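You operate a simulated robot arm through the tools that you are given. There is no shell and no other tool.

Carry out the task below with a simulated robot arm. There is one attempt and no reset: what you move stays moved.

## Task
Pump 2 doses of glue into the green cup.
Fine: stand the cup on the grey slide and leave it there; slide back out; white switch to CLOSED after pumping; no drips; pots, blocks and the other cup stay put.

The check looks at the end state, three seconds after you hand in, the way a careful person would. Anything else that was tipped, shoved, dropped, spilled or broken makes it a failure.

## Robot
A 6-joint arm with a two-finger parallel gripper, fixed in place. Base frame: the origin is at the foot of the arm, x ahead of it, y to its left, z up; the work surface is at about z = 0. Units: mm, degrees, N and s.
With the tool pointing down near the work surface it reaches from about 140 to 580 mm from the base axis. Its first joint turns from -66.0 to 66.0 degrees. Payload 2.1 kg.
The TCP is the grasp point between the finger pads, 30 mm short of the fingertips. In the tool frame z runs along the fingers and y along their closing line. Largest opening 94 mm; finger width 28, thickness 10; the body of the gripper, 50 by 96 mm, starts 55 mm behind the TCP.
Orientation is that of the tool frame in the base frame, as a unit quaternion [x, y, z, w]. With the fingers straight down and closing along the base's y, the tool's x points along the base's -x, its y along +y and its z along -z.

## Interface
- The arm moves only by the tool nudge_tool. Its argument "moves" is text: rows parted by semicolons, each of 7 numbers parted by spaces: the shift along the tool's x, y, z in units of 500 mm (1.0 is 500 mm), then the turn, a rotation vector about the tool's x, y, z in units of 90 degrees (1.0 is 90 degrees), then the opening, from 0 (shut) to 1 (fully open). In form: dx dy dz rx ry rz jaw; .... A call has 1 to 20 rows; each row is the pose to reach, as a shift and turn from the pose commanded when the call began, along the tool's axes at that moment. A call with a number of a shift or a turn outside -1 to 1 is refused whole. Rows are played at 5 a second. More than 50 mm and 8.6 degrees between two rows, or a gripper value outside its range, and nothing of the call is played. A pose out of reach is approached as far as the arm can. The call stops where the force on the tool passes 40 N (or 10 N more than at its start, if that is more) or the arm is blocked; 0.2 s more then pass. The fingers move at their own pace (about 72 mm/s each) and stop on an object; they squeeze with about 45 N. The grip force told is the motor's: it shows also when the fingers shut on nothing. Time passes only in rows, and 0.2 s behind the last, so rows that repeat a pose let the fingers close. It gives the time, the measured TCP pose, the force on the tool (base axes), the opening and the grip force at its end, in the units of the frame above (readings bear some noise), with the torque about the TCP (base axes, N m) and any sound that the robot's microphone picked up.
- Cameras (640 x 400 px; columns grow to the right, rows downward): "scene" is fixed at [62.9, -377.8, 488.4]; the picture's right is [0.70, -0.72, 0.00], its down [-0.39, -0.38, -0.84] and it looks along [0.60, 0.59, -0.54] (base axes); focal length 214 px, centre (320, 200). "wrist" rides on the gripper at [76, 14, -102] in the tool frame; the picture's right is [-0.18, 0.98, 0.00], its down [-0.75, -0.14, -0.64] and it looks along [-0.63, -0.12, 0.77] (tool axes); focal length 243 px, centre (320, 200). There is no depth. A picture from a camera that has moved, and an enlarged one, comes with that camera's place and axes in the base frame and with its lens.
- snapshot(camera): a new picture of that camera. It takes no simulated time.
- inspect(camera, box): a new picture of the part [left, top, right, bottom] of that camera's present view, enlarged. It takes no simulated time.
- job_done(): hands the job in; it is judged then, once.

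Places have to be worked out from the pictures, the camera data and where the tool is seen. Open the gripper and draw the arm clear of the work before you hand the job in, unless the task says otherwise.

The tools are called after "Request:" by a JSON object that holds its "method" and its "body". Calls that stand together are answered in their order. nudge_tool: Moves the arm, as the interface text tells. Its arguments: {"type":"object","properties":{"moves":{"type":"string"}},"required":["moves"]} The other tools are called the same way: snapshot (camera) takes a picture; inspect (camera, box) takes an enlarged picture of a part of a camera's view; job_done () hands the job in.

At the start:

```text
time_s: 0.0
position: [239.7, -113.8, 394.4]
tool_rot: [0.0, 1.0, 0.0, 0.0]
ft_force: [-0.2, -0.1, 0.5]
moment: [-0.01, -0.03, -0.01]
finger_gap: 94.2
grasp_force: 0.0
```

scene: 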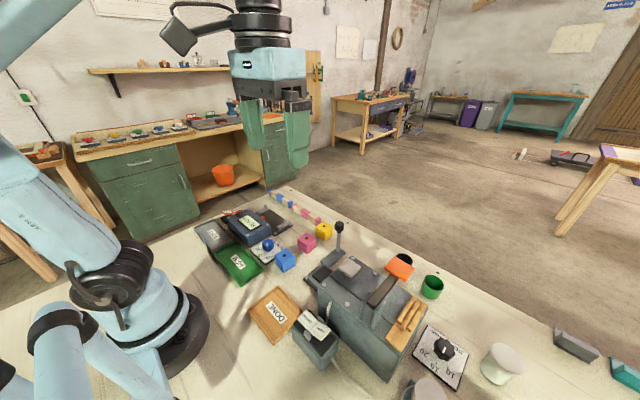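
wrist: 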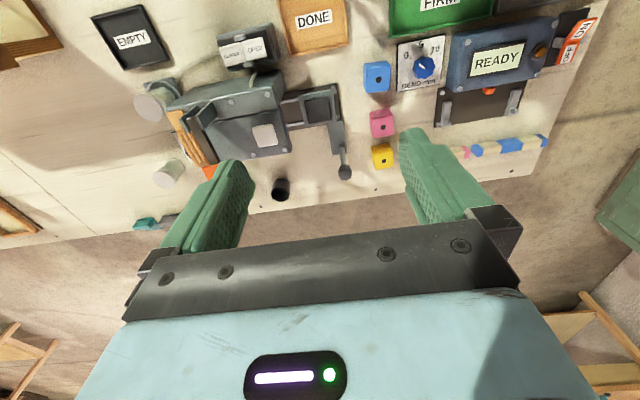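

I start by looking closer at the work area from both cameras.

Request:
{"method": "inspect", "body": {"camera": "scene", "box": [240, 210, 480, 400]}}

Request:
{"method": "inspect", "body": {"camera": "wrist", "box": [80, 0, 400, 240]}}

Request:
{"method": "inspect", "body": {"camera": "scene", "box": [400, 290, 640, 400]}}

Request:
{"method": "inspect", "body": {"camera": "scene", "box": [180, 180, 350, 290]}}

```text
2.11 times, centred on (360, 305) of scene
camera zoom: at [62.9, -377.8, 488.4], right [0.7, -0.72, 0.0], down [-0.39, -0.38, -0.84], along [0.6, 0.59, -0.54], focal length 452 px, centre (236, -21)
```

zoom: 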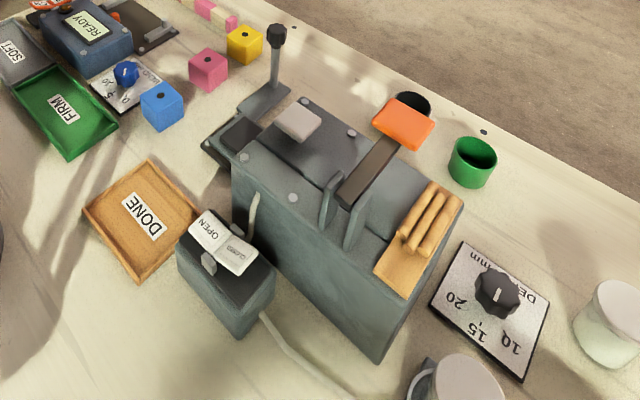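

```text
1.67 times, centred on (240, 120) of wrist
camera zoom: at [163.9, -99.0, 496.8], right [0.18, 0.98, 0.0], down [0.75, -0.14, 0.64], along [0.63, -0.12, -0.77], focal length 404 px, centre (453, 333)
```

zoom: 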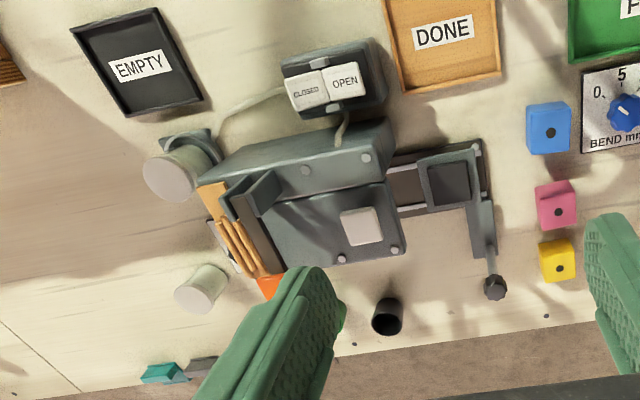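

```text
2.67 times, centred on (520, 345) of scene
camera zoom: at [62.9, -377.8, 488.4], right [0.7, -0.72, 0.0], down [-0.39, -0.38, -0.84], along [0.6, 0.59, -0.54], focal length 572 px, centre (-213, -187)
```

zoom: 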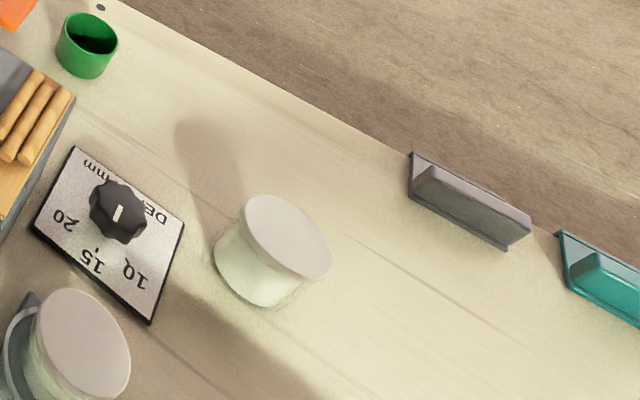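

```text
3.64 times, centred on (265, 235) of scene
camera zoom: at [62.9, -377.8, 488.4], right [0.7, -0.72, 0.0], down [-0.39, -0.38, -0.84], along [0.6, 0.59, -0.54], focal length 780 px, centre (520, 73)
```

zoom: 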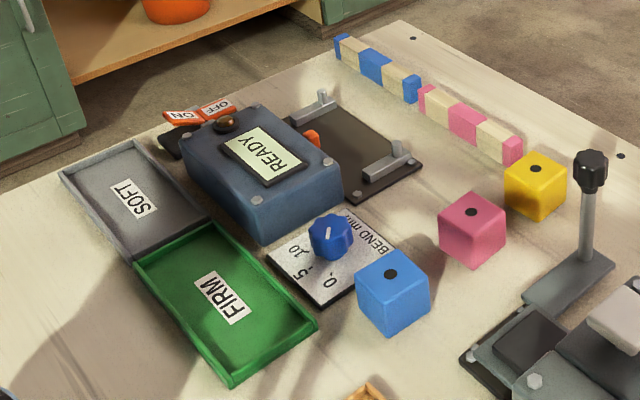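

The machine with the slide, the rocker switch and an orange paddle stands around (310,-215), top about z=140. I move over for nearer wrist views, staying high.

Request:
{"method": "nudge_tool", "body": {"moves": "-0.02 -0.06 0.0 0 0 0 1; -0.04 -0.12 0.0 0 0 0 1; -0.04 -0.172 0.04 0 0 0 1; -0.04 -0.172 0.08 0 0 0 1"}}

Request:
{"method": "snapshot", "body": {"camera": "wrist"}}

Request:
{"method": "snapshot", "body": {"camera": "scene"}}

```text
time_s: 1.0
position: [260.8, -199.3, 353.5]
tool_rot: [-0.001, 1.0, 0.0, 0.0]
ft_force: [-0.4, 0.2, -0.8]
moment: [0.01, 0.0, -0.03]
finger_gap: 94.0
grasp_force: 0.0
```

```text
taken
camera wrist: at [183.8, -184.9, 456.7], right [0.18, 0.98, 0.0], down [0.75, -0.14, 0.64], along [0.63, -0.12, -0.77], focal length 243 px, centre (320, 200)
```

wrist: 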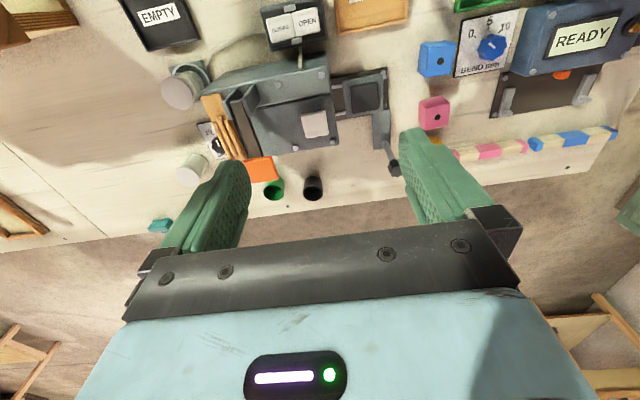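

```text
taken
```

scene: 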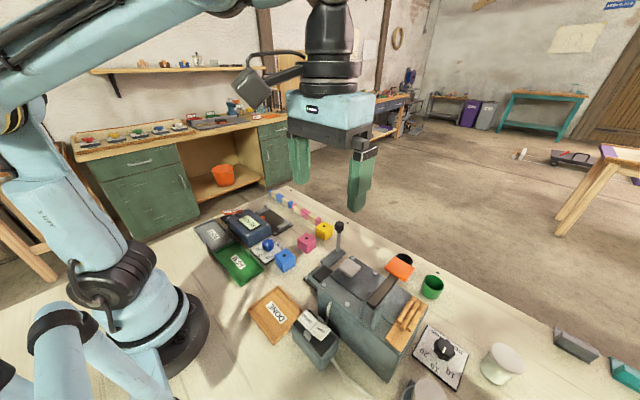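

I zoom on the machine from this nearer viewpoint.

Request:
{"method": "inspect", "body": {"camera": "wrist", "box": [190, 50, 410, 205]}}

Request:
{"method": "inspect", "body": {"camera": "scene", "box": [300, 215, 420, 295]}}

Request:
{"method": "inspect", "body": {"camera": "scene", "box": [360, 245, 480, 325]}}

Request:
{"method": "inspect", "body": {"camera": "scene", "box": [270, 280, 390, 380]}}

```text
2.58 times, centred on (300, 128) of wrist
camera zoom: at [183.8, -184.9, 456.7], right [0.18, 0.98, 0.0], down [0.75, -0.14, 0.64], along [0.63, -0.12, -0.77], focal length 626 px, centre (372, 387)
```

zoom: 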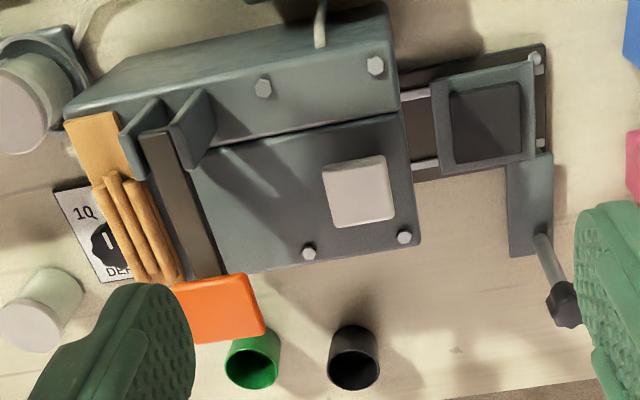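

```text
5.00 times, centred on (360, 255) of scene
camera zoom: at [62.9, -377.8, 488.4], right [0.7, -0.72, 0.0], down [-0.39, -0.38, -0.84], along [0.6, 0.59, -0.54], focal length 1072 px, centre (120, -75)
```

zoom: 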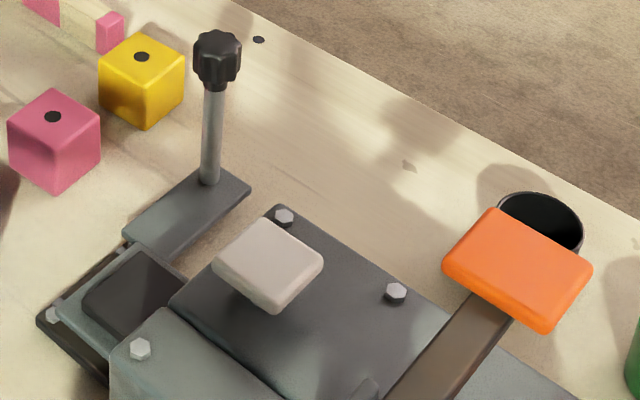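

```text
5.00 times, centred on (420, 285) of scene
camera zoom: at [62.9, -377.8, 488.4], right [0.7, -0.72, 0.0], down [-0.39, -0.38, -0.84], along [0.6, 0.59, -0.54], focal length 1072 px, centre (-180, -225)
```

zoom: 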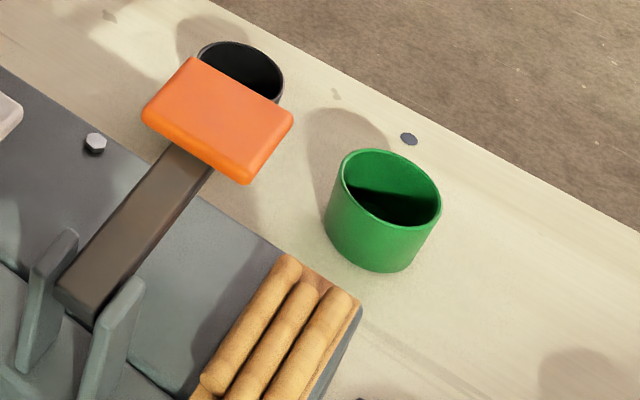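

```text
4.00 times, centred on (330, 330) of scene
camera zoom: at [62.9, -377.8, 488.4], right [0.7, -0.72, 0.0], down [-0.39, -0.38, -0.84], along [0.6, 0.59, -0.54], focal length 858 px, centre (280, -320)
```

zoom: 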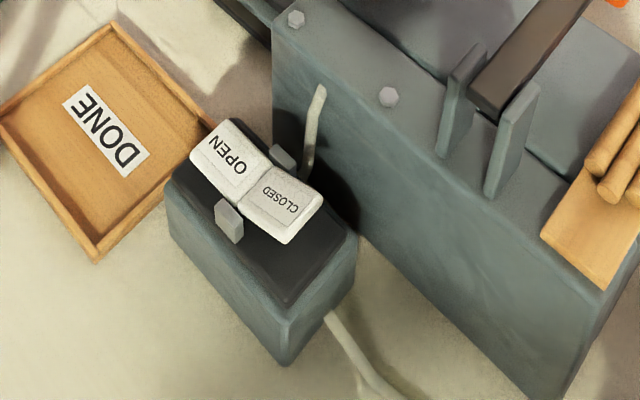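

The lever with the orange paddle, a light pad on top, and the slide with the tall knob are visible; I need side views. I turn the tool so the wrist camera looks along -y from the slide's side.

Request:
{"method": "nudge_tool", "body": {"moves": "0 0.05 0 0 0 0.09 1; 0 0.1 0 0 0 0.18 1; 0 0.15 0 0 0 0.27 1; -0.03 0.2 0 0 0 0.36 1; -0.06 0.25 0 0 0 0.45 1; -0.09 0.29 0 0 0 0.54 1; -0.12 0.33 0 0 0 0.63 1; -0.15 0.36 0 0 0 0.72 1; -0.17 0.38 0 0 0 0.81 1; -0.18 0.38 0 0 0 0.9 1; -0.18 0.38 0 0 0 0.99 1"}}

Request:
{"method": "snapshot", "body": {"camera": "wrist"}}

```text
time_s: 3.4
position: [351.0, -11.1, 354.2]
tool_rot: [0.703, 0.712, 0.0, 0.0]
ft_force: [0.5, -0.1, -0.1]
moment: [0.0, -0.03, 0.0]
finger_gap: 94.1
grasp_force: 0.0
```

```text
taken
camera wrist: at [363.5, 66.9, 457.1], right [0.99, -0.17, 0.0], down [-0.13, -0.76, 0.64], along [-0.11, -0.63, -0.77], focal length 243 px, centre (320, 200)
```

wrist: 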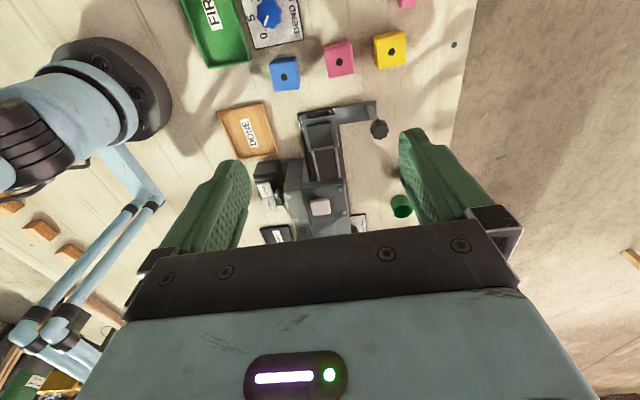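

Turning works; picture top is the near/low side. Now I tilt the tool so the camera looks flatter at the slide end and come lower.

Request:
{"method": "nudge_tool", "body": {"moves": "0.01 0 0.08 0 -0.083 0 1; 0.02 0 0.16 0 -0.167 0 1; 0.03 0 0.24 0 -0.25 0 1; 0.04 0 0.30 0 -0.333 0 1"}}

Request:
{"method": "snapshot", "body": {"camera": "wrist"}}

Request:
{"method": "inspect", "body": {"camera": "wrist", "box": [180, 20, 420, 190]}}

```text
time_s: 4.4
position: [349.4, 10.5, 205.5]
tool_rot: [0.677, 0.688, -0.181, 0.186]
ft_force: [-1.2, 0.8, -0.8]
moment: [0.02, -0.04, 0.02]
finger_gap: 94.0
grasp_force: 0.0
```

```text
taken
camera wrist: at [361.9, 128.1, 254.9], right [0.98, -0.14, 0.09], down [-0.14, -0.33, 0.93], along [-0.1, -0.93, -0.35], focal length 243 px, centre (320, 200)
```

wrist: 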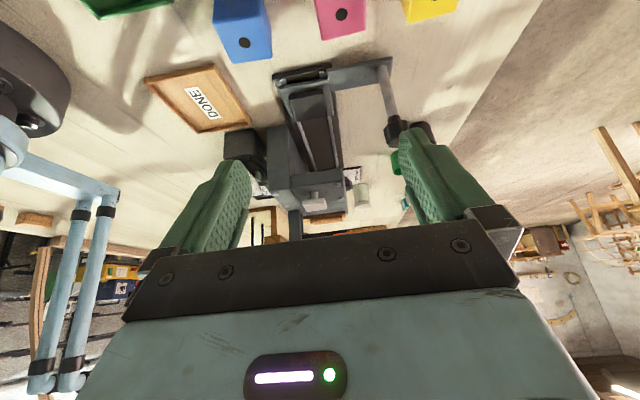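

```text
2.35 times, centred on (300, 105) of wrist
camera zoom: at [361.9, 128.1, 254.9], right [0.98, -0.14, 0.09], down [-0.14, -0.33, 0.93], along [-0.1, -0.93, -0.35], focal length 571 px, centre (367, 424)
```

zoom: 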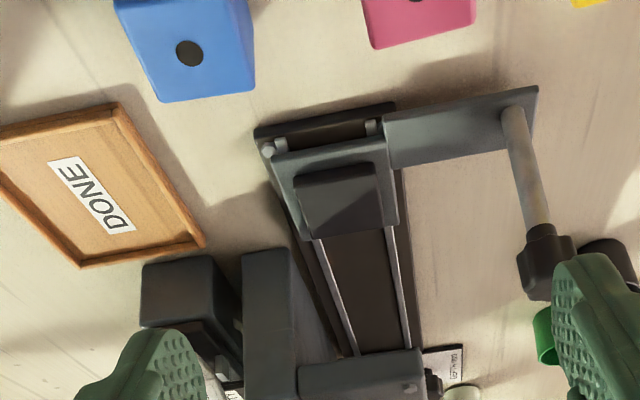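

The slide runs on rails along -y under an overhanging head. I zoom on the head and the pad on top of it from this low viewpoint.

Request:
{"method": "inspect", "body": {"camera": "wrist", "box": [240, 130, 400, 240]}}

Request:
{"method": "snapshot", "body": {"camera": "scene"}}

```text
3.64 times, centred on (320, 185) of wrist
camera zoom: at [361.9, 128.1, 254.9], right [0.98, -0.14, 0.09], down [-0.14, -0.33, 0.93], along [-0.1, -0.93, -0.35], focal length 882 px, centre (320, 254)
```

zoom: 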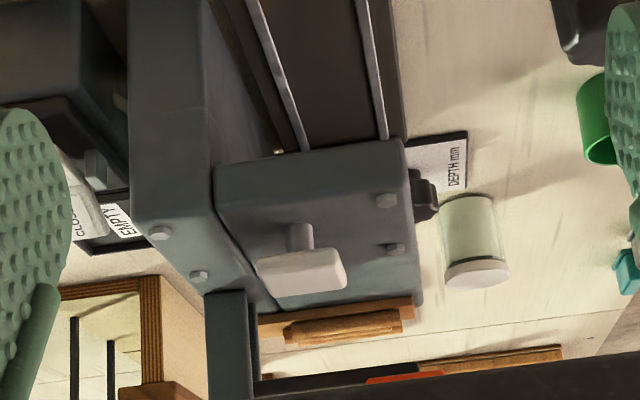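

```text
taken
```

scene: 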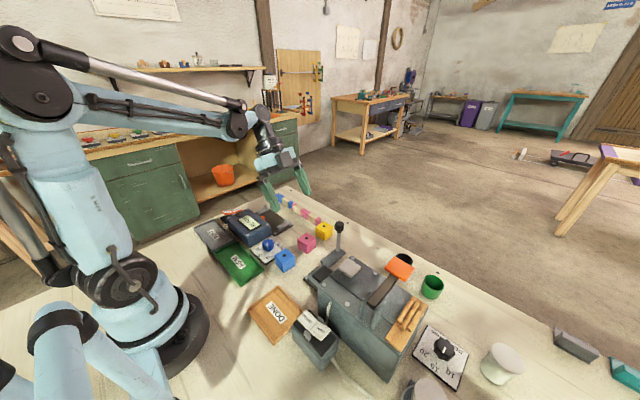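

The light pad on its stem above the head is the pump plunger (pad ≈ (311,-217,142)); the orange paddle is the dowel press. I move to look down at the slide seat.

Request:
{"method": "nudge_tool", "body": {"moves": "-0.02 -0.007 0.024 0 0.083 0 1; -0.042 -0.014 0.047 0 0.167 0 1; -0.063 -0.021 0.07 0 0.25 0 1; -0.084 -0.028 0.095 0 0.333 0 1"}}

Request:
{"method": "snapshot", "body": {"camera": "wrist"}}

Request:
{"method": "inspect", "body": {"camera": "wrist", "box": [200, 30, 440, 190]}}

```text
time_s: 5.4
position: [335.5, -49.9, 185.9]
tool_rot: [0.701, 0.713, 0.001, 0.0]
ft_force: [-0.3, 0.6, 0.4]
moment: [-0.03, 0.0, -0.02]
finger_gap: 94.2
grasp_force: 0.0
```

```text
taken
camera wrist: at [349.1, 27.4, 287.0], right [0.99, -0.17, 0.0], down [-0.13, -0.76, 0.64], along [-0.11, -0.63, -0.77], focal length 243 px, centre (320, 200)
```

wrist: 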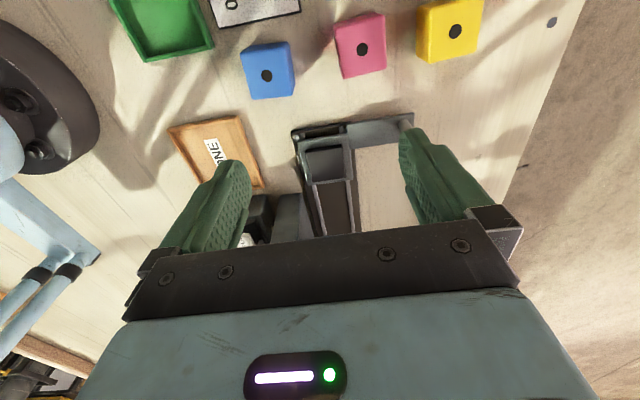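

```text
2.50 times, centred on (320, 110) of wrist
camera zoom: at [349.1, 27.4, 287.0], right [0.99, -0.17, 0.0], down [-0.13, -0.76, 0.64], along [-0.11, -0.63, -0.77], focal length 606 px, centre (320, 425)
```

zoom: 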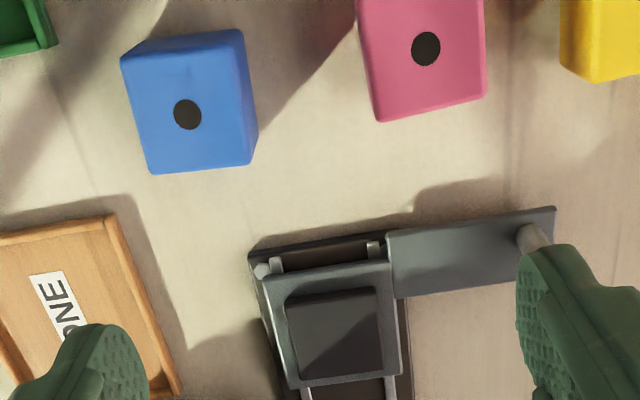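

The seat's dark square may be a pocket or a raised pad; I zoom further.

Request:
{"method": "inspect", "body": {"camera": "wrist", "box": [290, 115, 370, 195]}}

Request:
{"method": "inspect", "body": {"camera": "scene", "box": [300, 245, 360, 285]}}

Request:
{"method": "inspect", "body": {"camera": "scene", "box": [285, 300, 345, 340]}}

```text
5.00 times, centred on (330, 155) of wrist
camera zoom: at [349.1, 27.4, 287.0], right [0.99, -0.17, 0.0], down [-0.13, -0.76, 0.64], along [-0.11, -0.63, -0.77], focal length 1213 px, centre (270, 425)
```

zoom: 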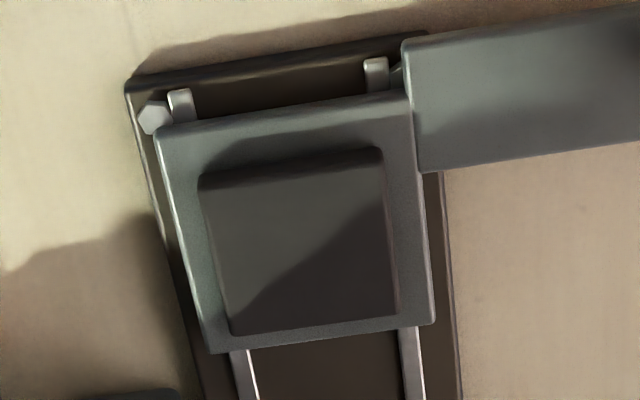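

```text
10.00 times, centred on (330, 265) of scene
camera zoom: at [62.9, -377.8, 488.4], right [0.7, -0.72, 0.0], down [-0.39, -0.38, -0.84], along [0.6, 0.59, -0.54], focal length 2145 px, centre (220, -450)
```

zoom: 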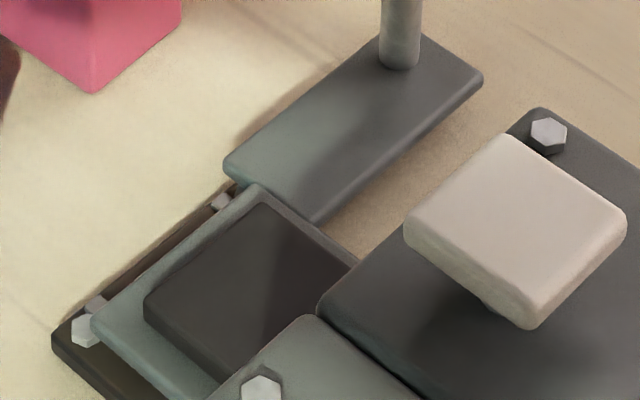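

```text
10.00 times, centred on (315, 320) of scene
camera zoom: at [62.9, -377.8, 488.4], right [0.7, -0.72, 0.0], down [-0.39, -0.38, -0.84], along [0.6, 0.59, -0.54], focal length 2145 px, centre (370, -1000)
```

zoom: 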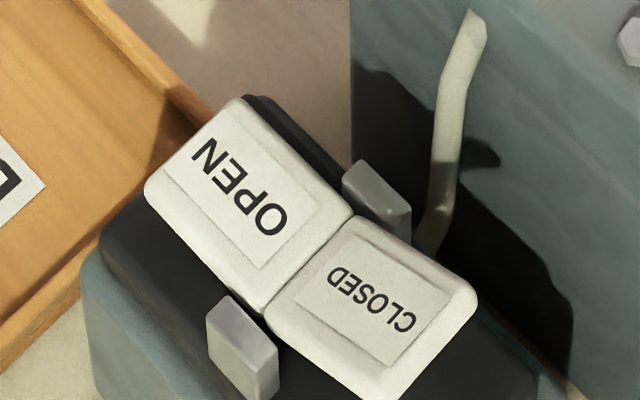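

The seat is a raised dark pad, about 44 mm square, centred near (329,-132), top z≈24. The switch is near (206,-220,77). Next I go up and over to look at the green cup (about (484,-347)).

Request:
{"method": "nudge_tool", "body": {"moves": "0 0 -0.09 0 0 -0.07 1; 0 0 -0.18 0 0 -0.14 1; -0.05 0.01 -0.208 0 0 -0.21 1; -0.13 0.03 -0.208 0 0 -0.28 1; -0.21 0.05 -0.208 0 0 -0.35 1; -0.29 0.07 -0.208 0 0 -0.42 1; -0.37 0.09 -0.208 0 0 -0.49 1; -0.42 0.10 -0.208 0 0 -0.56 1; -0.458 0.11 -0.208 0 0 -0.604 1"}}

Request:
{"method": "snapshot", "body": {"camera": "wrist"}}

Request:
{"method": "snapshot", "body": {"camera": "scene"}}

```text
time_s: 7.4
position: [394.9, -277.9, 289.6]
tool_rot: [0.297, 0.955, -0.001, -0.001]
ft_force: [0.1, -0.5, -1.1]
moment: [0.01, 0.03, -0.02]
finger_gap: 94.0
grasp_force: 0.0
```

```text
taken
camera wrist: at [340.6, -222.7, 391.1], right [0.71, 0.7, 0.0], down [0.54, -0.54, 0.64], along [0.45, -0.46, -0.77], focal length 243 px, centre (320, 200)
```

wrist: 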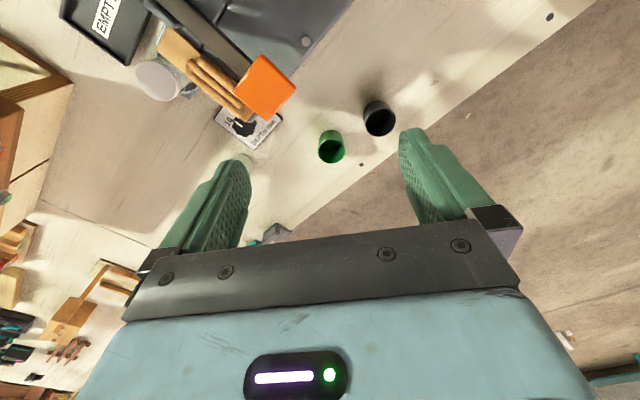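

```text
taken
```

scene: 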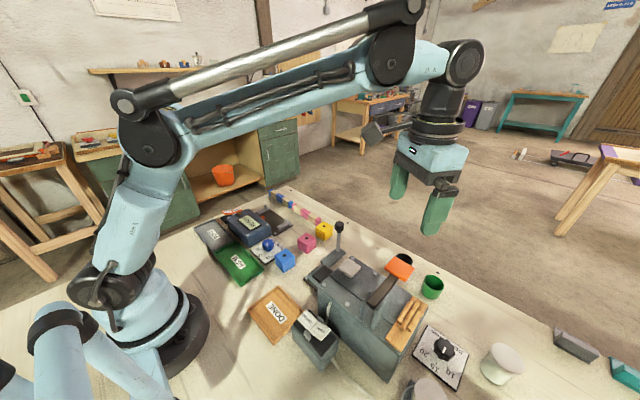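

Request:
{"method": "inspect", "body": {"camera": "wrist", "box": [290, 80, 420, 180]}}

Request:
{"method": "inspect", "body": {"camera": "scene", "box": [390, 245, 480, 305]}}

```text
4.00 times, centred on (355, 130) of wrist
camera zoom: at [340.6, -222.7, 391.1], right [0.71, 0.7, 0.0], down [0.54, -0.54, 0.64], along [0.45, -0.46, -0.77], focal length 970 px, centre (180, 480)
```

zoom: 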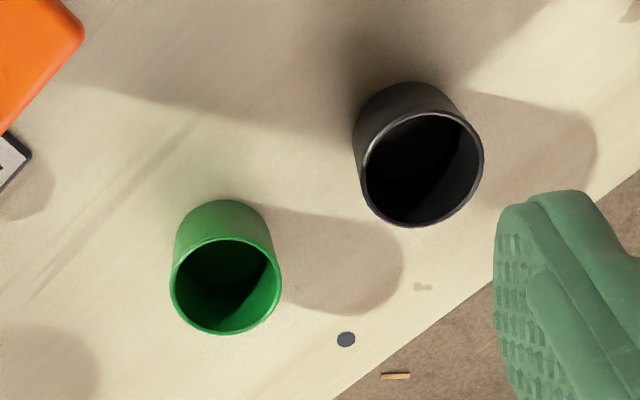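

```text
6.67 times, centred on (435, 275) of scene
camera zoom: at [62.9, -377.8, 488.4], right [0.7, -0.72, 0.0], down [-0.39, -0.38, -0.84], along [0.6, 0.59, -0.54], focal length 1430 px, centre (-447, -300)
```

zoom: 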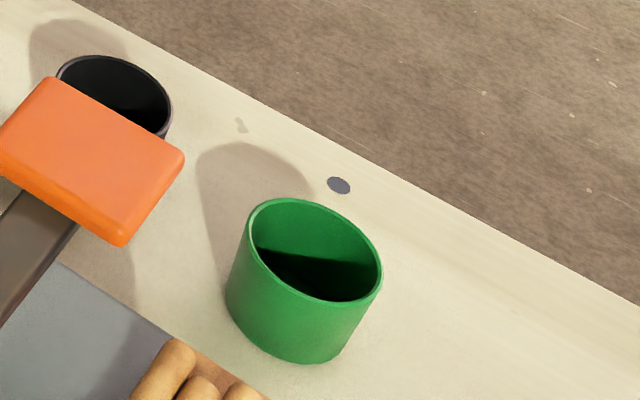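

The cup rim centre triangulates to (485,-346,45): 45 mm tall, 45 mm wide, at radius ≈596, so I tilt the fingers 15° outward and hover above it with the opening reduced to about 68 mm.

Request:
{"method": "nudge_tool", "body": {"moves": "-0.044 -0.002 0.06 0 -0.034 0 0.72; -0.088 -0.004 0.12 0 -0.067 0 0.72; -0.132 -0.006 0.19 0 -0.1 0 0.72; -0.176 -0.008 0.26 0 -0.134 0 0.72; -0.2196 -0.0098 0.319 0 -0.167 0 0.72; -0.2196 -0.0098 0.319 0 -0.167 0 0.72"}}

Request:
{"method": "snapshot", "body": {"camera": "wrist"}}

Request:
{"method": "inspect", "body": {"camera": "scene", "box": [360, 200, 480, 310]}}

```text
time_s: 8.8
position: [483.0, -344.9, 129.0]
tool_rot: [0.296, 0.946, -0.039, 0.126]
ft_force: [0.4, 0.5, 0.1]
moment: [0.01, 0.02, 0.02]
finger_gap: 67.8
grasp_force: 0.1
```

```text
taken
camera wrist: at [409.1, -275.5, 207.6], right [0.71, 0.71, 0.05], down [0.38, -0.44, 0.82], along [0.6, -0.56, -0.58], focal length 243 px, centre (320, 200)
```

wrist: 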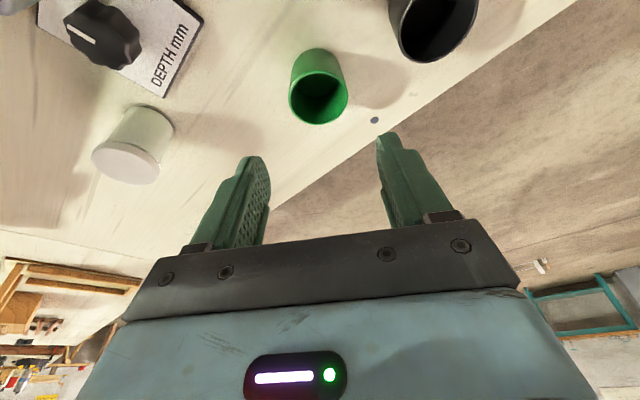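

```text
3.64 times, centred on (420, 255) of scene
camera zoom: at [62.9, -377.8, 488.4], right [0.7, -0.72, 0.0], down [-0.39, -0.38, -0.84], along [0.6, 0.59, -0.54], focal length 780 px, centre (-44, 0)
```

zoom: 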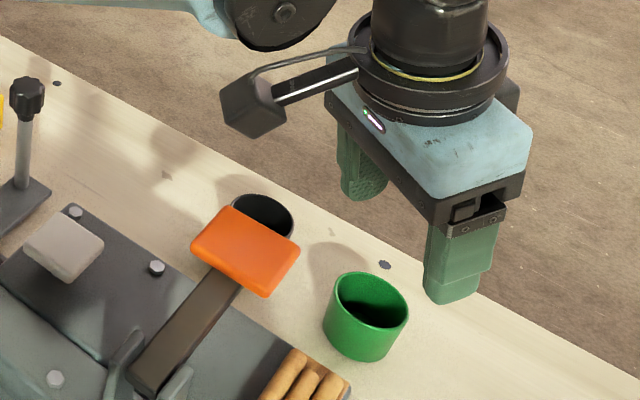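

The arm reaches it; the cup sits right below between the fingers. I descend vertically to z≈37.

Request:
{"method": "nudge_tool", "body": {"moves": "0.013 0.003 0.045 0 0 0 0.72; 0.026 0.003 0.09 0 0 0 0.72; 0.039 0.003 0.135 0 0 0 0.72; 0.045 0.003 0.157 0 0 0 0.72; 0.0505 0.003 0.1777 0 0 0 0.72; 0.0505 0.003 0.1777 0 0 0 0.72"}}

Request:
{"method": "snapshot", "body": {"camera": "wrist"}}

Request:
{"method": "inspect", "body": {"camera": "scene", "box": [360, 200, 480, 310]}}

```text
time_s: 10.2
position: [481.4, -341.2, 36.9]
tool_rot: [0.296, 0.946, -0.04, 0.125]
ft_force: [-0.6, 1.1, 0.2]
moment: [0.01, -0.01, 0.0]
finger_gap: 67.5
grasp_force: 0.0
```

```text
taken
camera wrist: at [408.1, -273.2, 115.3], right [0.71, 0.71, 0.05], down [0.38, -0.44, 0.82], along [0.6, -0.56, -0.58], focal length 243 px, centre (320, 200)
```

wrist: 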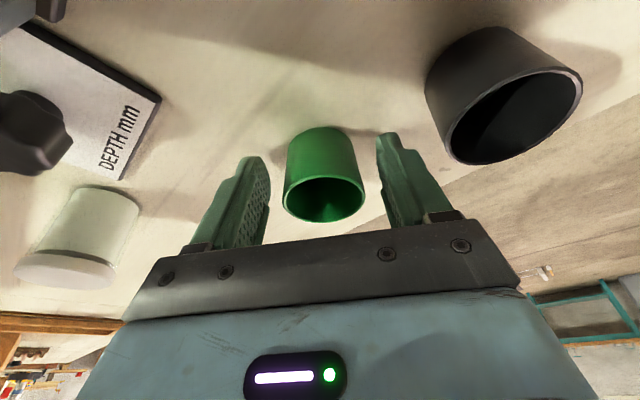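

```text
3.64 times, centred on (420, 255) of scene
camera zoom: at [62.9, -377.8, 488.4], right [0.7, -0.72, 0.0], down [-0.39, -0.38, -0.84], along [0.6, 0.59, -0.54], focal length 780 px, centre (-44, 0)
```

zoom: 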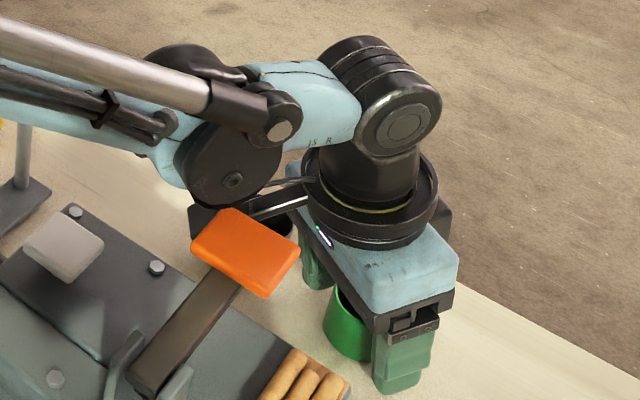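

The cup is centred between the fingers. I close on it and hold a moment.

Request:
{"method": "nudge_tool", "body": {"moves": "0 0 0 0 0 0 0.55; 0 0 0 0 0 0 0.5; 0 0 0 0 0 0 0.4; 0 0 0 0 0 0 0.4; 0 0 0 0 0 0 0.4"}}

Request:
{"method": "snapshot", "body": {"camera": "wrist"}}

```text
time_s: 11.4
position: [481.8, -341.8, 35.8]
tool_rot: [0.296, 0.946, -0.04, 0.126]
ft_force: [-0.7, -0.5, 0.7]
moment: [0.01, 0.03, -0.03]
finger_gap: 46.7
grasp_force: 45.1
```

```text
taken
camera wrist: at [408.1, -273.2, 115.5], right [0.71, 0.71, 0.05], down [0.38, -0.44, 0.82], along [0.6, -0.56, -0.58], focal length 243 px, centre (320, 200)
```

wrist: 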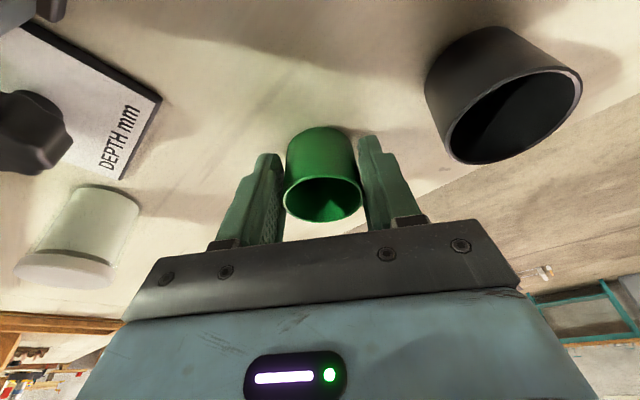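

Cup gripped (gap 46.7 mm). I lift it straight up 180 mm.

Request:
{"method": "nudge_tool", "body": {"moves": "-0.0104 0 -0.0386 0 0 0 0.4; -0.031 0 -0.116 0 0 0 0.4; -0.0518 0 -0.193 0 0 0 0.4; -0.0725 0 -0.27 0 0 0 0.4; -0.0932 0 -0.3478 0 0 0 0.4"}}

Request:
{"method": "snapshot", "body": {"camera": "wrist"}}

Request:
{"method": "snapshot", "body": {"camera": "scene"}}

```text
time_s: 12.6
position: [481.3, -342.4, 218.4]
tool_rot: [0.296, 0.946, -0.039, 0.126]
ft_force: [-0.2, -0.7, -1.2]
moment: [-0.02, 0.03, -0.02]
finger_gap: 46.8
grasp_force: 45.0
```

```text
taken
camera wrist: at [408.6, -272.9, 296.8], right [0.71, 0.71, 0.05], down [0.38, -0.44, 0.82], along [0.6, -0.56, -0.58], focal length 243 px, centre (320, 200)
```

wrist: 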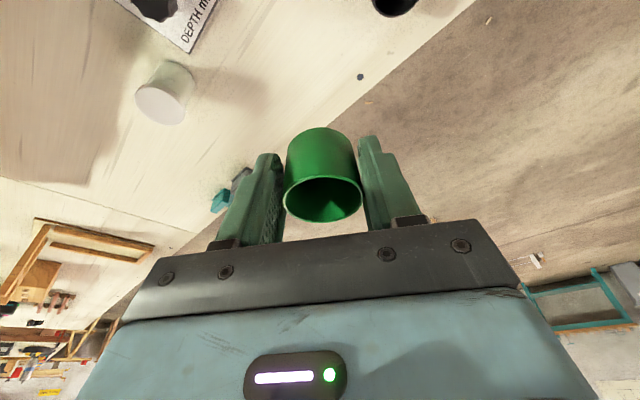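

```text
taken
```

scene: 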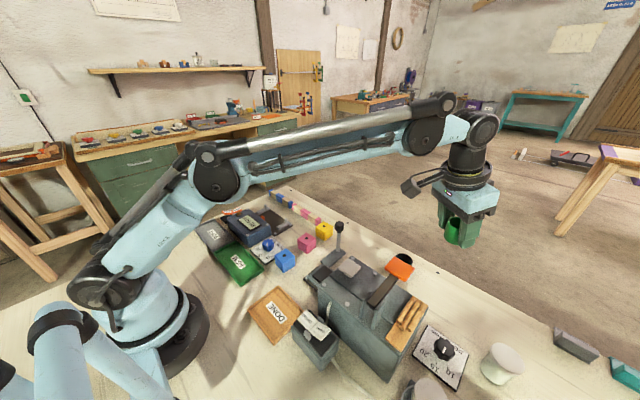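

The cup hangs upright. I carry it over to above the slide seat, turning to heading -y so the gripper body leans away from the machine.

Request:
{"method": "nudge_tool", "body": {"moves": "0.0595 0.022 -0.0161 0.02 0 0.0745 0.4; 0.1189 0.0441 -0.0322 0.0399 0 0.1489 0.4; 0.1784 0.0662 -0.0483 0.0599 0 0.2234 0.4; 0.2378 0.0882 -0.0644 0.0799 0 0.2979 0.4; 0.2973 0.1103 -0.0805 0.0998 0 0.3723 0.4; 0.3568 0.1323 -0.0966 0.1198 0 0.4468 0.4; 0.4162 0.1544 -0.1127 0.1397 0 0.5212 0.4; 0.4757 0.1764 -0.1288 0.1597 0 0.5957 0.4; 0.4757 0.1764 -0.1288 0.1597 0 0.5957 0.4"}}

Request:
{"method": "snapshot", "body": {"camera": "wrist"}}

Request:
{"method": "snapshot", "body": {"camera": "scene"}}

```text
time_s: 14.6
position: [330.0, -129.4, 217.8]
tool_rot: [0.703, 0.699, -0.093, 0.093]
ft_force: [-0.2, 0.4, -0.3]
moment: [-0.01, 0.0, 0.02]
finger_gap: 46.4
grasp_force: 44.7
```

```text
taken
camera wrist: at [345.2, -29.3, 296.5], right [0.98, -0.18, 0.05], down [-0.14, -0.56, 0.82], along [-0.12, -0.81, -0.58], focal length 243 px, centre (320, 200)
```

wrist: 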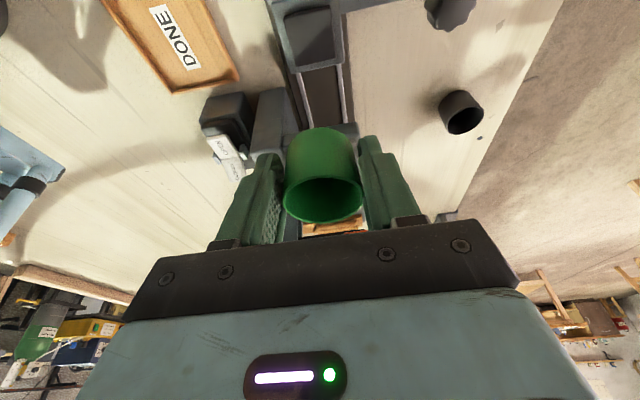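

```text
taken
```

scene: 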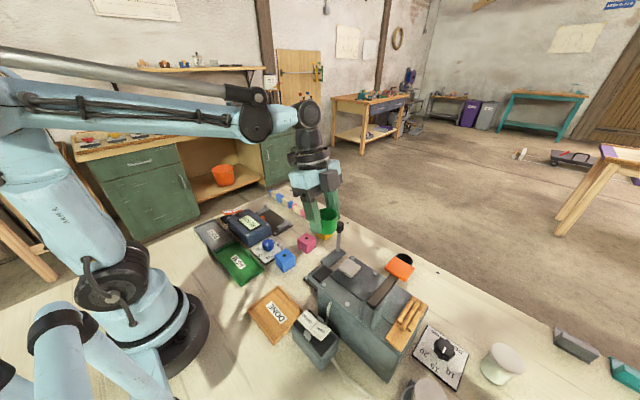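

Cup is above the seat. I descend most of the way, to about 8 mm above the pad, then look.

Request:
{"method": "nudge_tool", "body": {"moves": "0.0196 -0.002 0.0724 0 0 0 0.4; 0.0391 -0.002 0.1449 0 0 0 0.4; 0.0587 -0.002 0.2173 0 0 0 0.4; 0.0685 -0.002 0.2535 0 0 0 0.4; 0.0782 -0.002 0.2897 0 0 0 0.4; 0.0782 -0.002 0.2897 0 0 0 0.4"}}

Request:
{"method": "inspect", "body": {"camera": "scene", "box": [290, 200, 400, 290]}}

Request:
{"method": "inspect", "body": {"camera": "wrist", "box": [220, 60, 440, 240]}}

```text
time_s: 16.0
position: [329.2, -129.3, 66.7]
tool_rot: [0.703, 0.699, -0.093, 0.093]
ft_force: [-0.8, 0.6, -0.3]
moment: [0.01, 0.01, 0.02]
finger_gap: 46.6
grasp_force: 45.0
```

```text
4.44 times, centred on (345, 245) of scene
camera zoom: at [62.9, -377.8, 488.4], right [0.7, -0.72, 0.0], down [-0.39, -0.38, -0.84], along [0.6, 0.59, -0.54], focal length 953 px, centre (209, 0)
```

zoom: 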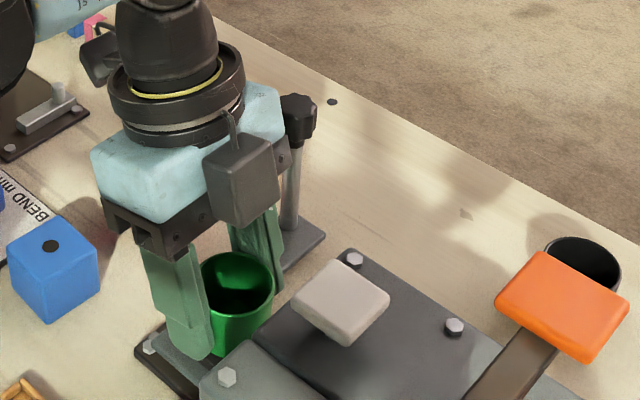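

```text
2.22 times, centred on (330, 150) of wrist
camera zoom: at [343.8, -28.9, 146.2], right [0.98, -0.18, 0.05], down [-0.14, -0.56, 0.82], along [-0.12, -0.81, -0.58], focal length 539 px, centre (298, 311)
```

zoom: 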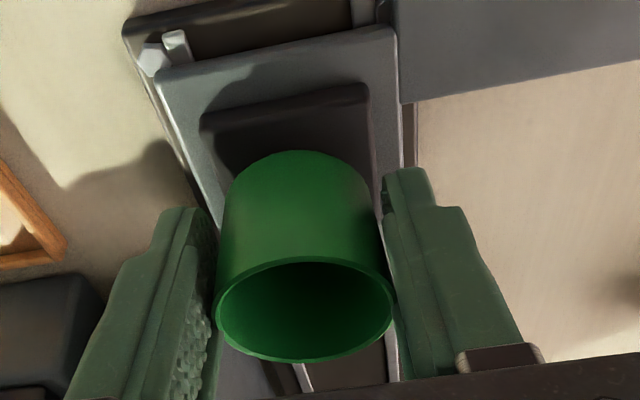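

The rim centre is at about (330,-130), seat centre (329,-132.5); I shift 2 mm toward -y and lower in small steps, watching the force for contact.

Request:
{"method": "nudge_tool", "body": {"moves": "-0.0028 -0.001 0.005 0 0 0 0.4; -0.0018 -0.001 0.0088 0 0 0 0.4; -0.0013 -0.001 0.0108 0 0 0 0.4; -0.0013 -0.001 0.0108 0 0 0 0.4"}}

Request:
{"method": "inspect", "body": {"camera": "wrist", "box": [220, 60, 440, 240]}}

```text
time_s: 17.0
position: [328.0, -131.2, 63.0]
tool_rot: [0.703, 0.699, -0.092, 0.092]
ft_force: [0.2, -0.2, 1.0]
moment: [0.02, 0.02, 0.01]
finger_gap: 46.5
grasp_force: 45.1
```

```text
2.22 times, centred on (330, 150) of wrist
camera zoom: at [343.5, -31.2, 141.3], right [0.98, -0.18, 0.05], down [-0.14, -0.56, 0.82], along [-0.12, -0.81, -0.58], focal length 539 px, centre (298, 311)
```

zoom: 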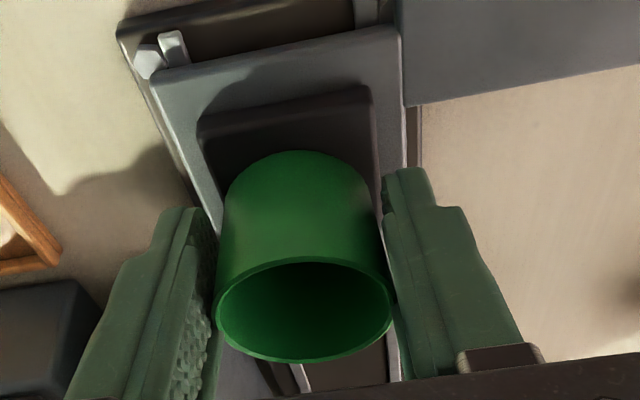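

Reconsidering with the known 46.7 mm diameter: the cup is ~33 mm tall and its centre sits ~14 mm ahead of the TCP (bottom edge seen at y≈-121 agrees, so centre ≈ -145). I raise slightly, shift +12.5 mm in y, and look again.

Request:
{"method": "nudge_tool", "body": {"moves": "-0.0026 0 -0.0097 0 0 0 0.4; 0.0095 0.001 -0.0129 0 0 0 0.4; 0.0215 0.001 -0.0162 0 0 0 0.4; 0.0215 0.001 -0.0162 0 0 0 0.4"}}

Request:
{"method": "inspect", "body": {"camera": "wrist", "box": [220, 60, 440, 240]}}

Request:
{"method": "inspect", "body": {"camera": "scene", "box": [310, 230, 370, 280]}}

```text
time_s: 18.0
position: [330.7, -119.2, 67.3]
tool_rot: [0.703, 0.699, -0.093, 0.091]
ft_force: [0.7, -0.4, 0.3]
moment: [-0.01, -0.01, 0.02]
finger_gap: 46.6
grasp_force: 44.8
```

```text
2.22 times, centred on (330, 150) of wrist
camera zoom: at [344.3, -18.7, 146.4], right [0.98, -0.18, 0.05], down [-0.14, -0.56, 0.82], along [-0.12, -0.81, -0.58], focal length 539 px, centre (298, 311)
```

zoom: 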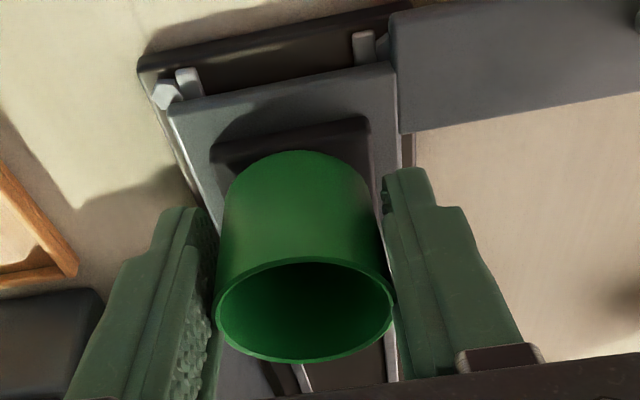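

```text
8.00 times, centred on (340, 255) of scene
camera zoom: at [62.9, -377.8, 488.4], right [0.7, -0.72, 0.0], down [-0.39, -0.38, -0.84], along [0.6, 0.59, -0.54], focal length 1716 px, centre (160, -240)
```

zoom: 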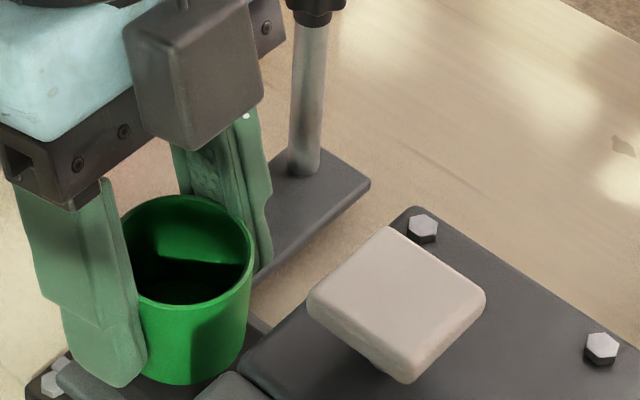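

Now cup centre ≈ (331,-131) matches the pad. I lower in small steps watching the vertical force.

Request:
{"method": "nudge_tool", "body": {"moves": "0.001 -0.001 0.0039 0 0 0 0.4; 0.0021 -0.001 0.0077 0 0 0 0.4; 0.0026 -0.001 0.0097 0 0 0 0.4; 0.0026 -0.001 0.0097 0 0 0 0.4"}}

```text
time_s: 19.0
position: [329.9, -119.7, 62.3]
tool_rot: [0.703, 0.699, -0.093, 0.093]
ft_force: [-0.5, 0.7, 3.2]
moment: [-0.03, 0.05, -0.01]
finger_gap: 46.5
grasp_force: 45.0
```

A slight upward force appears (3.2 N); I lower 1 mm more to confirm contact.

Request:
{"method": "nudge_tool", "body": {"moves": "0.0003 0 0.001 0 0 0 0.4; 0.0005 0 0.0019 0 0 0 0.4; 0.0005 0 0.0019 0 0 0 0.4"}}

Request:
{"method": "inspect", "body": {"camera": "wrist", "box": [220, 60, 440, 240]}}

```text
time_s: 19.8
position: [328.9, -120.2, 61.5]
tool_rot: [0.703, 0.699, -0.091, 0.093]
ft_force: [-1.1, -0.4, 29.7]
moment: [-0.3, 0.08, -0.01]
finger_gap: 46.5
grasp_force: 44.7
```

```text
2.22 times, centred on (330, 150) of wrist
camera zoom: at [343.9, -19.0, 140.4], right [0.98, -0.18, 0.05], down [-0.14, -0.56, 0.82], along [-0.12, -0.81, -0.58], focal length 539 px, centre (298, 311)
```

zoom: 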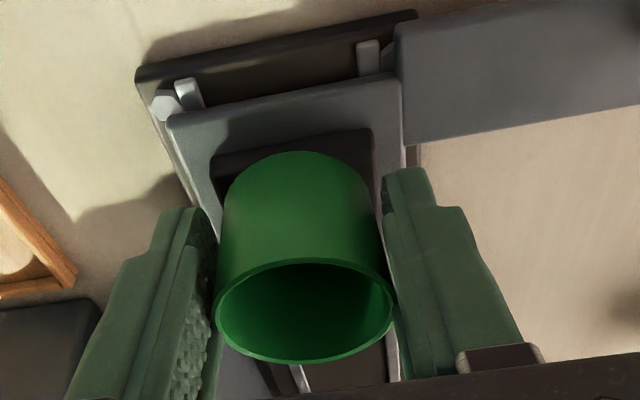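

Firm contact (29.7 N). I ease back 0.8 mm and open the fingers.

Request:
{"method": "nudge_tool", "body": {"moves": "-0.0004 0 -0.0015 0 0 0 0.4; -0.0004 0 -0.0015 0 0 0 0.55; -0.0004 0 -0.0015 0 0 0 0.65; -0.0004 0 -0.0015 0 0 0 0.72; -0.0004 0 -0.0015 0 0 0 0.72"}}

Request:
{"method": "inspect", "body": {"camera": "wrist", "box": [220, 60, 440, 240]}}

```text
time_s: 21.0
position: [328.6, -118.8, 62.0]
tool_rot: [0.703, 0.699, -0.092, 0.092]
ft_force: [-0.3, 0.0, 0.9]
moment: [0.01, -0.01, 0.01]
finger_gap: 67.8
grasp_force: 0.0
```

```text
2.22 times, centred on (330, 150) of wrist
camera zoom: at [343.8, -19.0, 141.2], right [0.98, -0.18, 0.05], down [-0.14, -0.56, 0.82], along [-0.12, -0.81, -0.58], focal length 539 px, centre (298, 311)
```

zoom: 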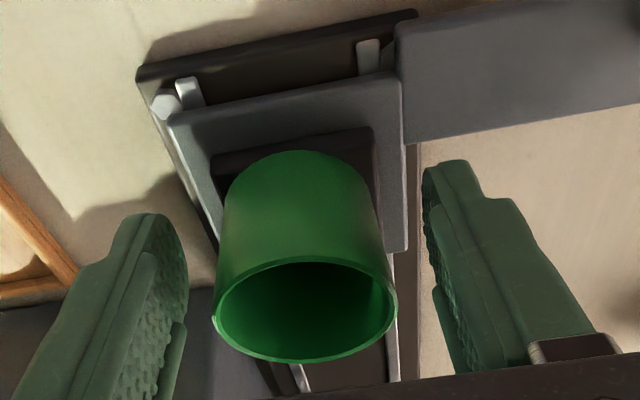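

Cup stands free on the pad. I rise vertically and look.

Request:
{"method": "nudge_tool", "body": {"moves": "-0.01 0 -0.037 0 0 0 0.72; -0.026 0 -0.0965 0 0 0 0.72; -0.052 0 -0.193 0 0 0 0.72; -0.078 0 -0.29 0 0 0 0.72; -0.078 0 -0.29 0 0 0 0.72"}}

Request:
{"method": "snapshot", "body": {"camera": "wrist"}}

Request:
{"method": "inspect", "body": {"camera": "scene", "box": [290, 210, 400, 290]}}

```text
refused: row 4 steps farther than a row can; nothing moved
```

```text
taken
camera wrist: at [343.8, -19.0, 141.2], right [0.98, -0.18, 0.05], down [-0.14, -0.56, 0.82], along [-0.12, -0.81, -0.58], focal length 243 px, centre (320, 200)
```

wrist: 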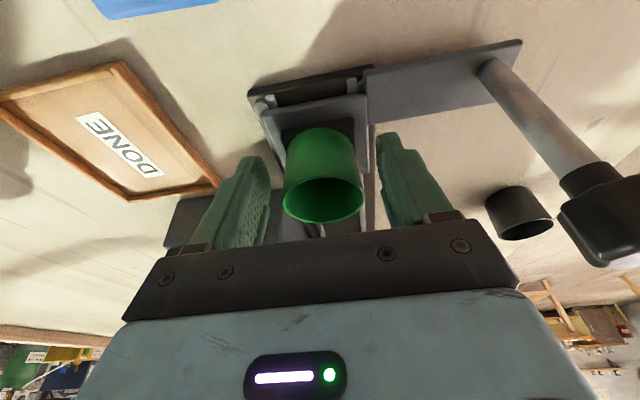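

```text
5.00 times, centred on (345, 250) of scene
camera zoom: at [62.9, -377.8, 488.4], right [0.7, -0.72, 0.0], down [-0.39, -0.38, -0.84], along [0.6, 0.59, -0.54], focal length 1072 px, centre (195, -50)
```

zoom: 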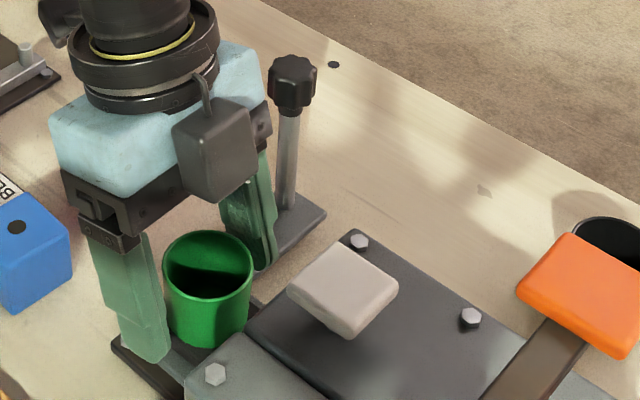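

The last lift was refused for step size; I repeat with smaller steps.

Request:
{"method": "nudge_tool", "body": {"moves": "-0.01 0 -0.037 0 0 0 0.72; -0.03 0 -0.111 0 0 0 0.72; -0.05 0 -0.1856 0 0 0 0.72; -0.07 0 -0.26 0 0 0 0.72; -0.078 0 -0.29 0 0 0 0.72"}}

Request:
{"method": "snapshot", "body": {"camera": "wrist"}}

Request:
{"method": "inspect", "body": {"camera": "scene", "box": [290, 210, 400, 290]}}

```text
time_s: 22.2
position: [328.9, -119.0, 213.2]
tool_rot: [0.703, 0.699, -0.093, 0.092]
ft_force: [-0.3, 0.0, -0.9]
moment: [0.02, -0.01, 0.0]
finger_gap: 67.6
grasp_force: 0.0
```

```text
taken
camera wrist: at [343.7, -18.6, 292.0], right [0.98, -0.18, 0.05], down [-0.14, -0.56, 0.82], along [-0.12, -0.81, -0.58], focal length 243 px, centre (320, 200)
```

wrist: 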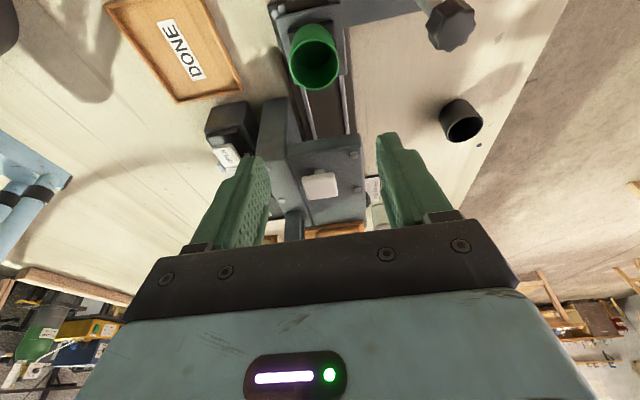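

```text
5.00 times, centred on (345, 250) of scene
camera zoom: at [62.9, -377.8, 488.4], right [0.7, -0.72, 0.0], down [-0.39, -0.38, -0.84], along [0.6, 0.59, -0.54], focal length 1072 px, centre (195, -50)
```

zoom: 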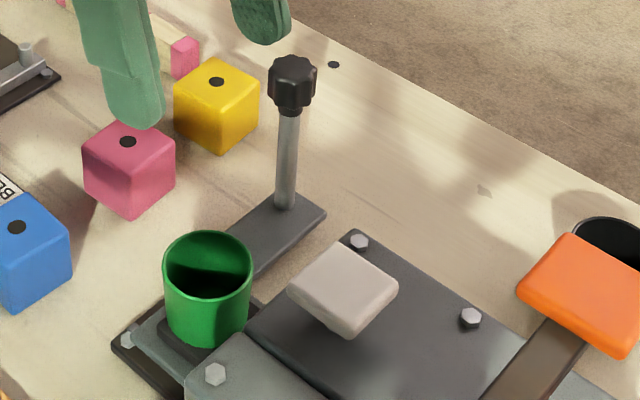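

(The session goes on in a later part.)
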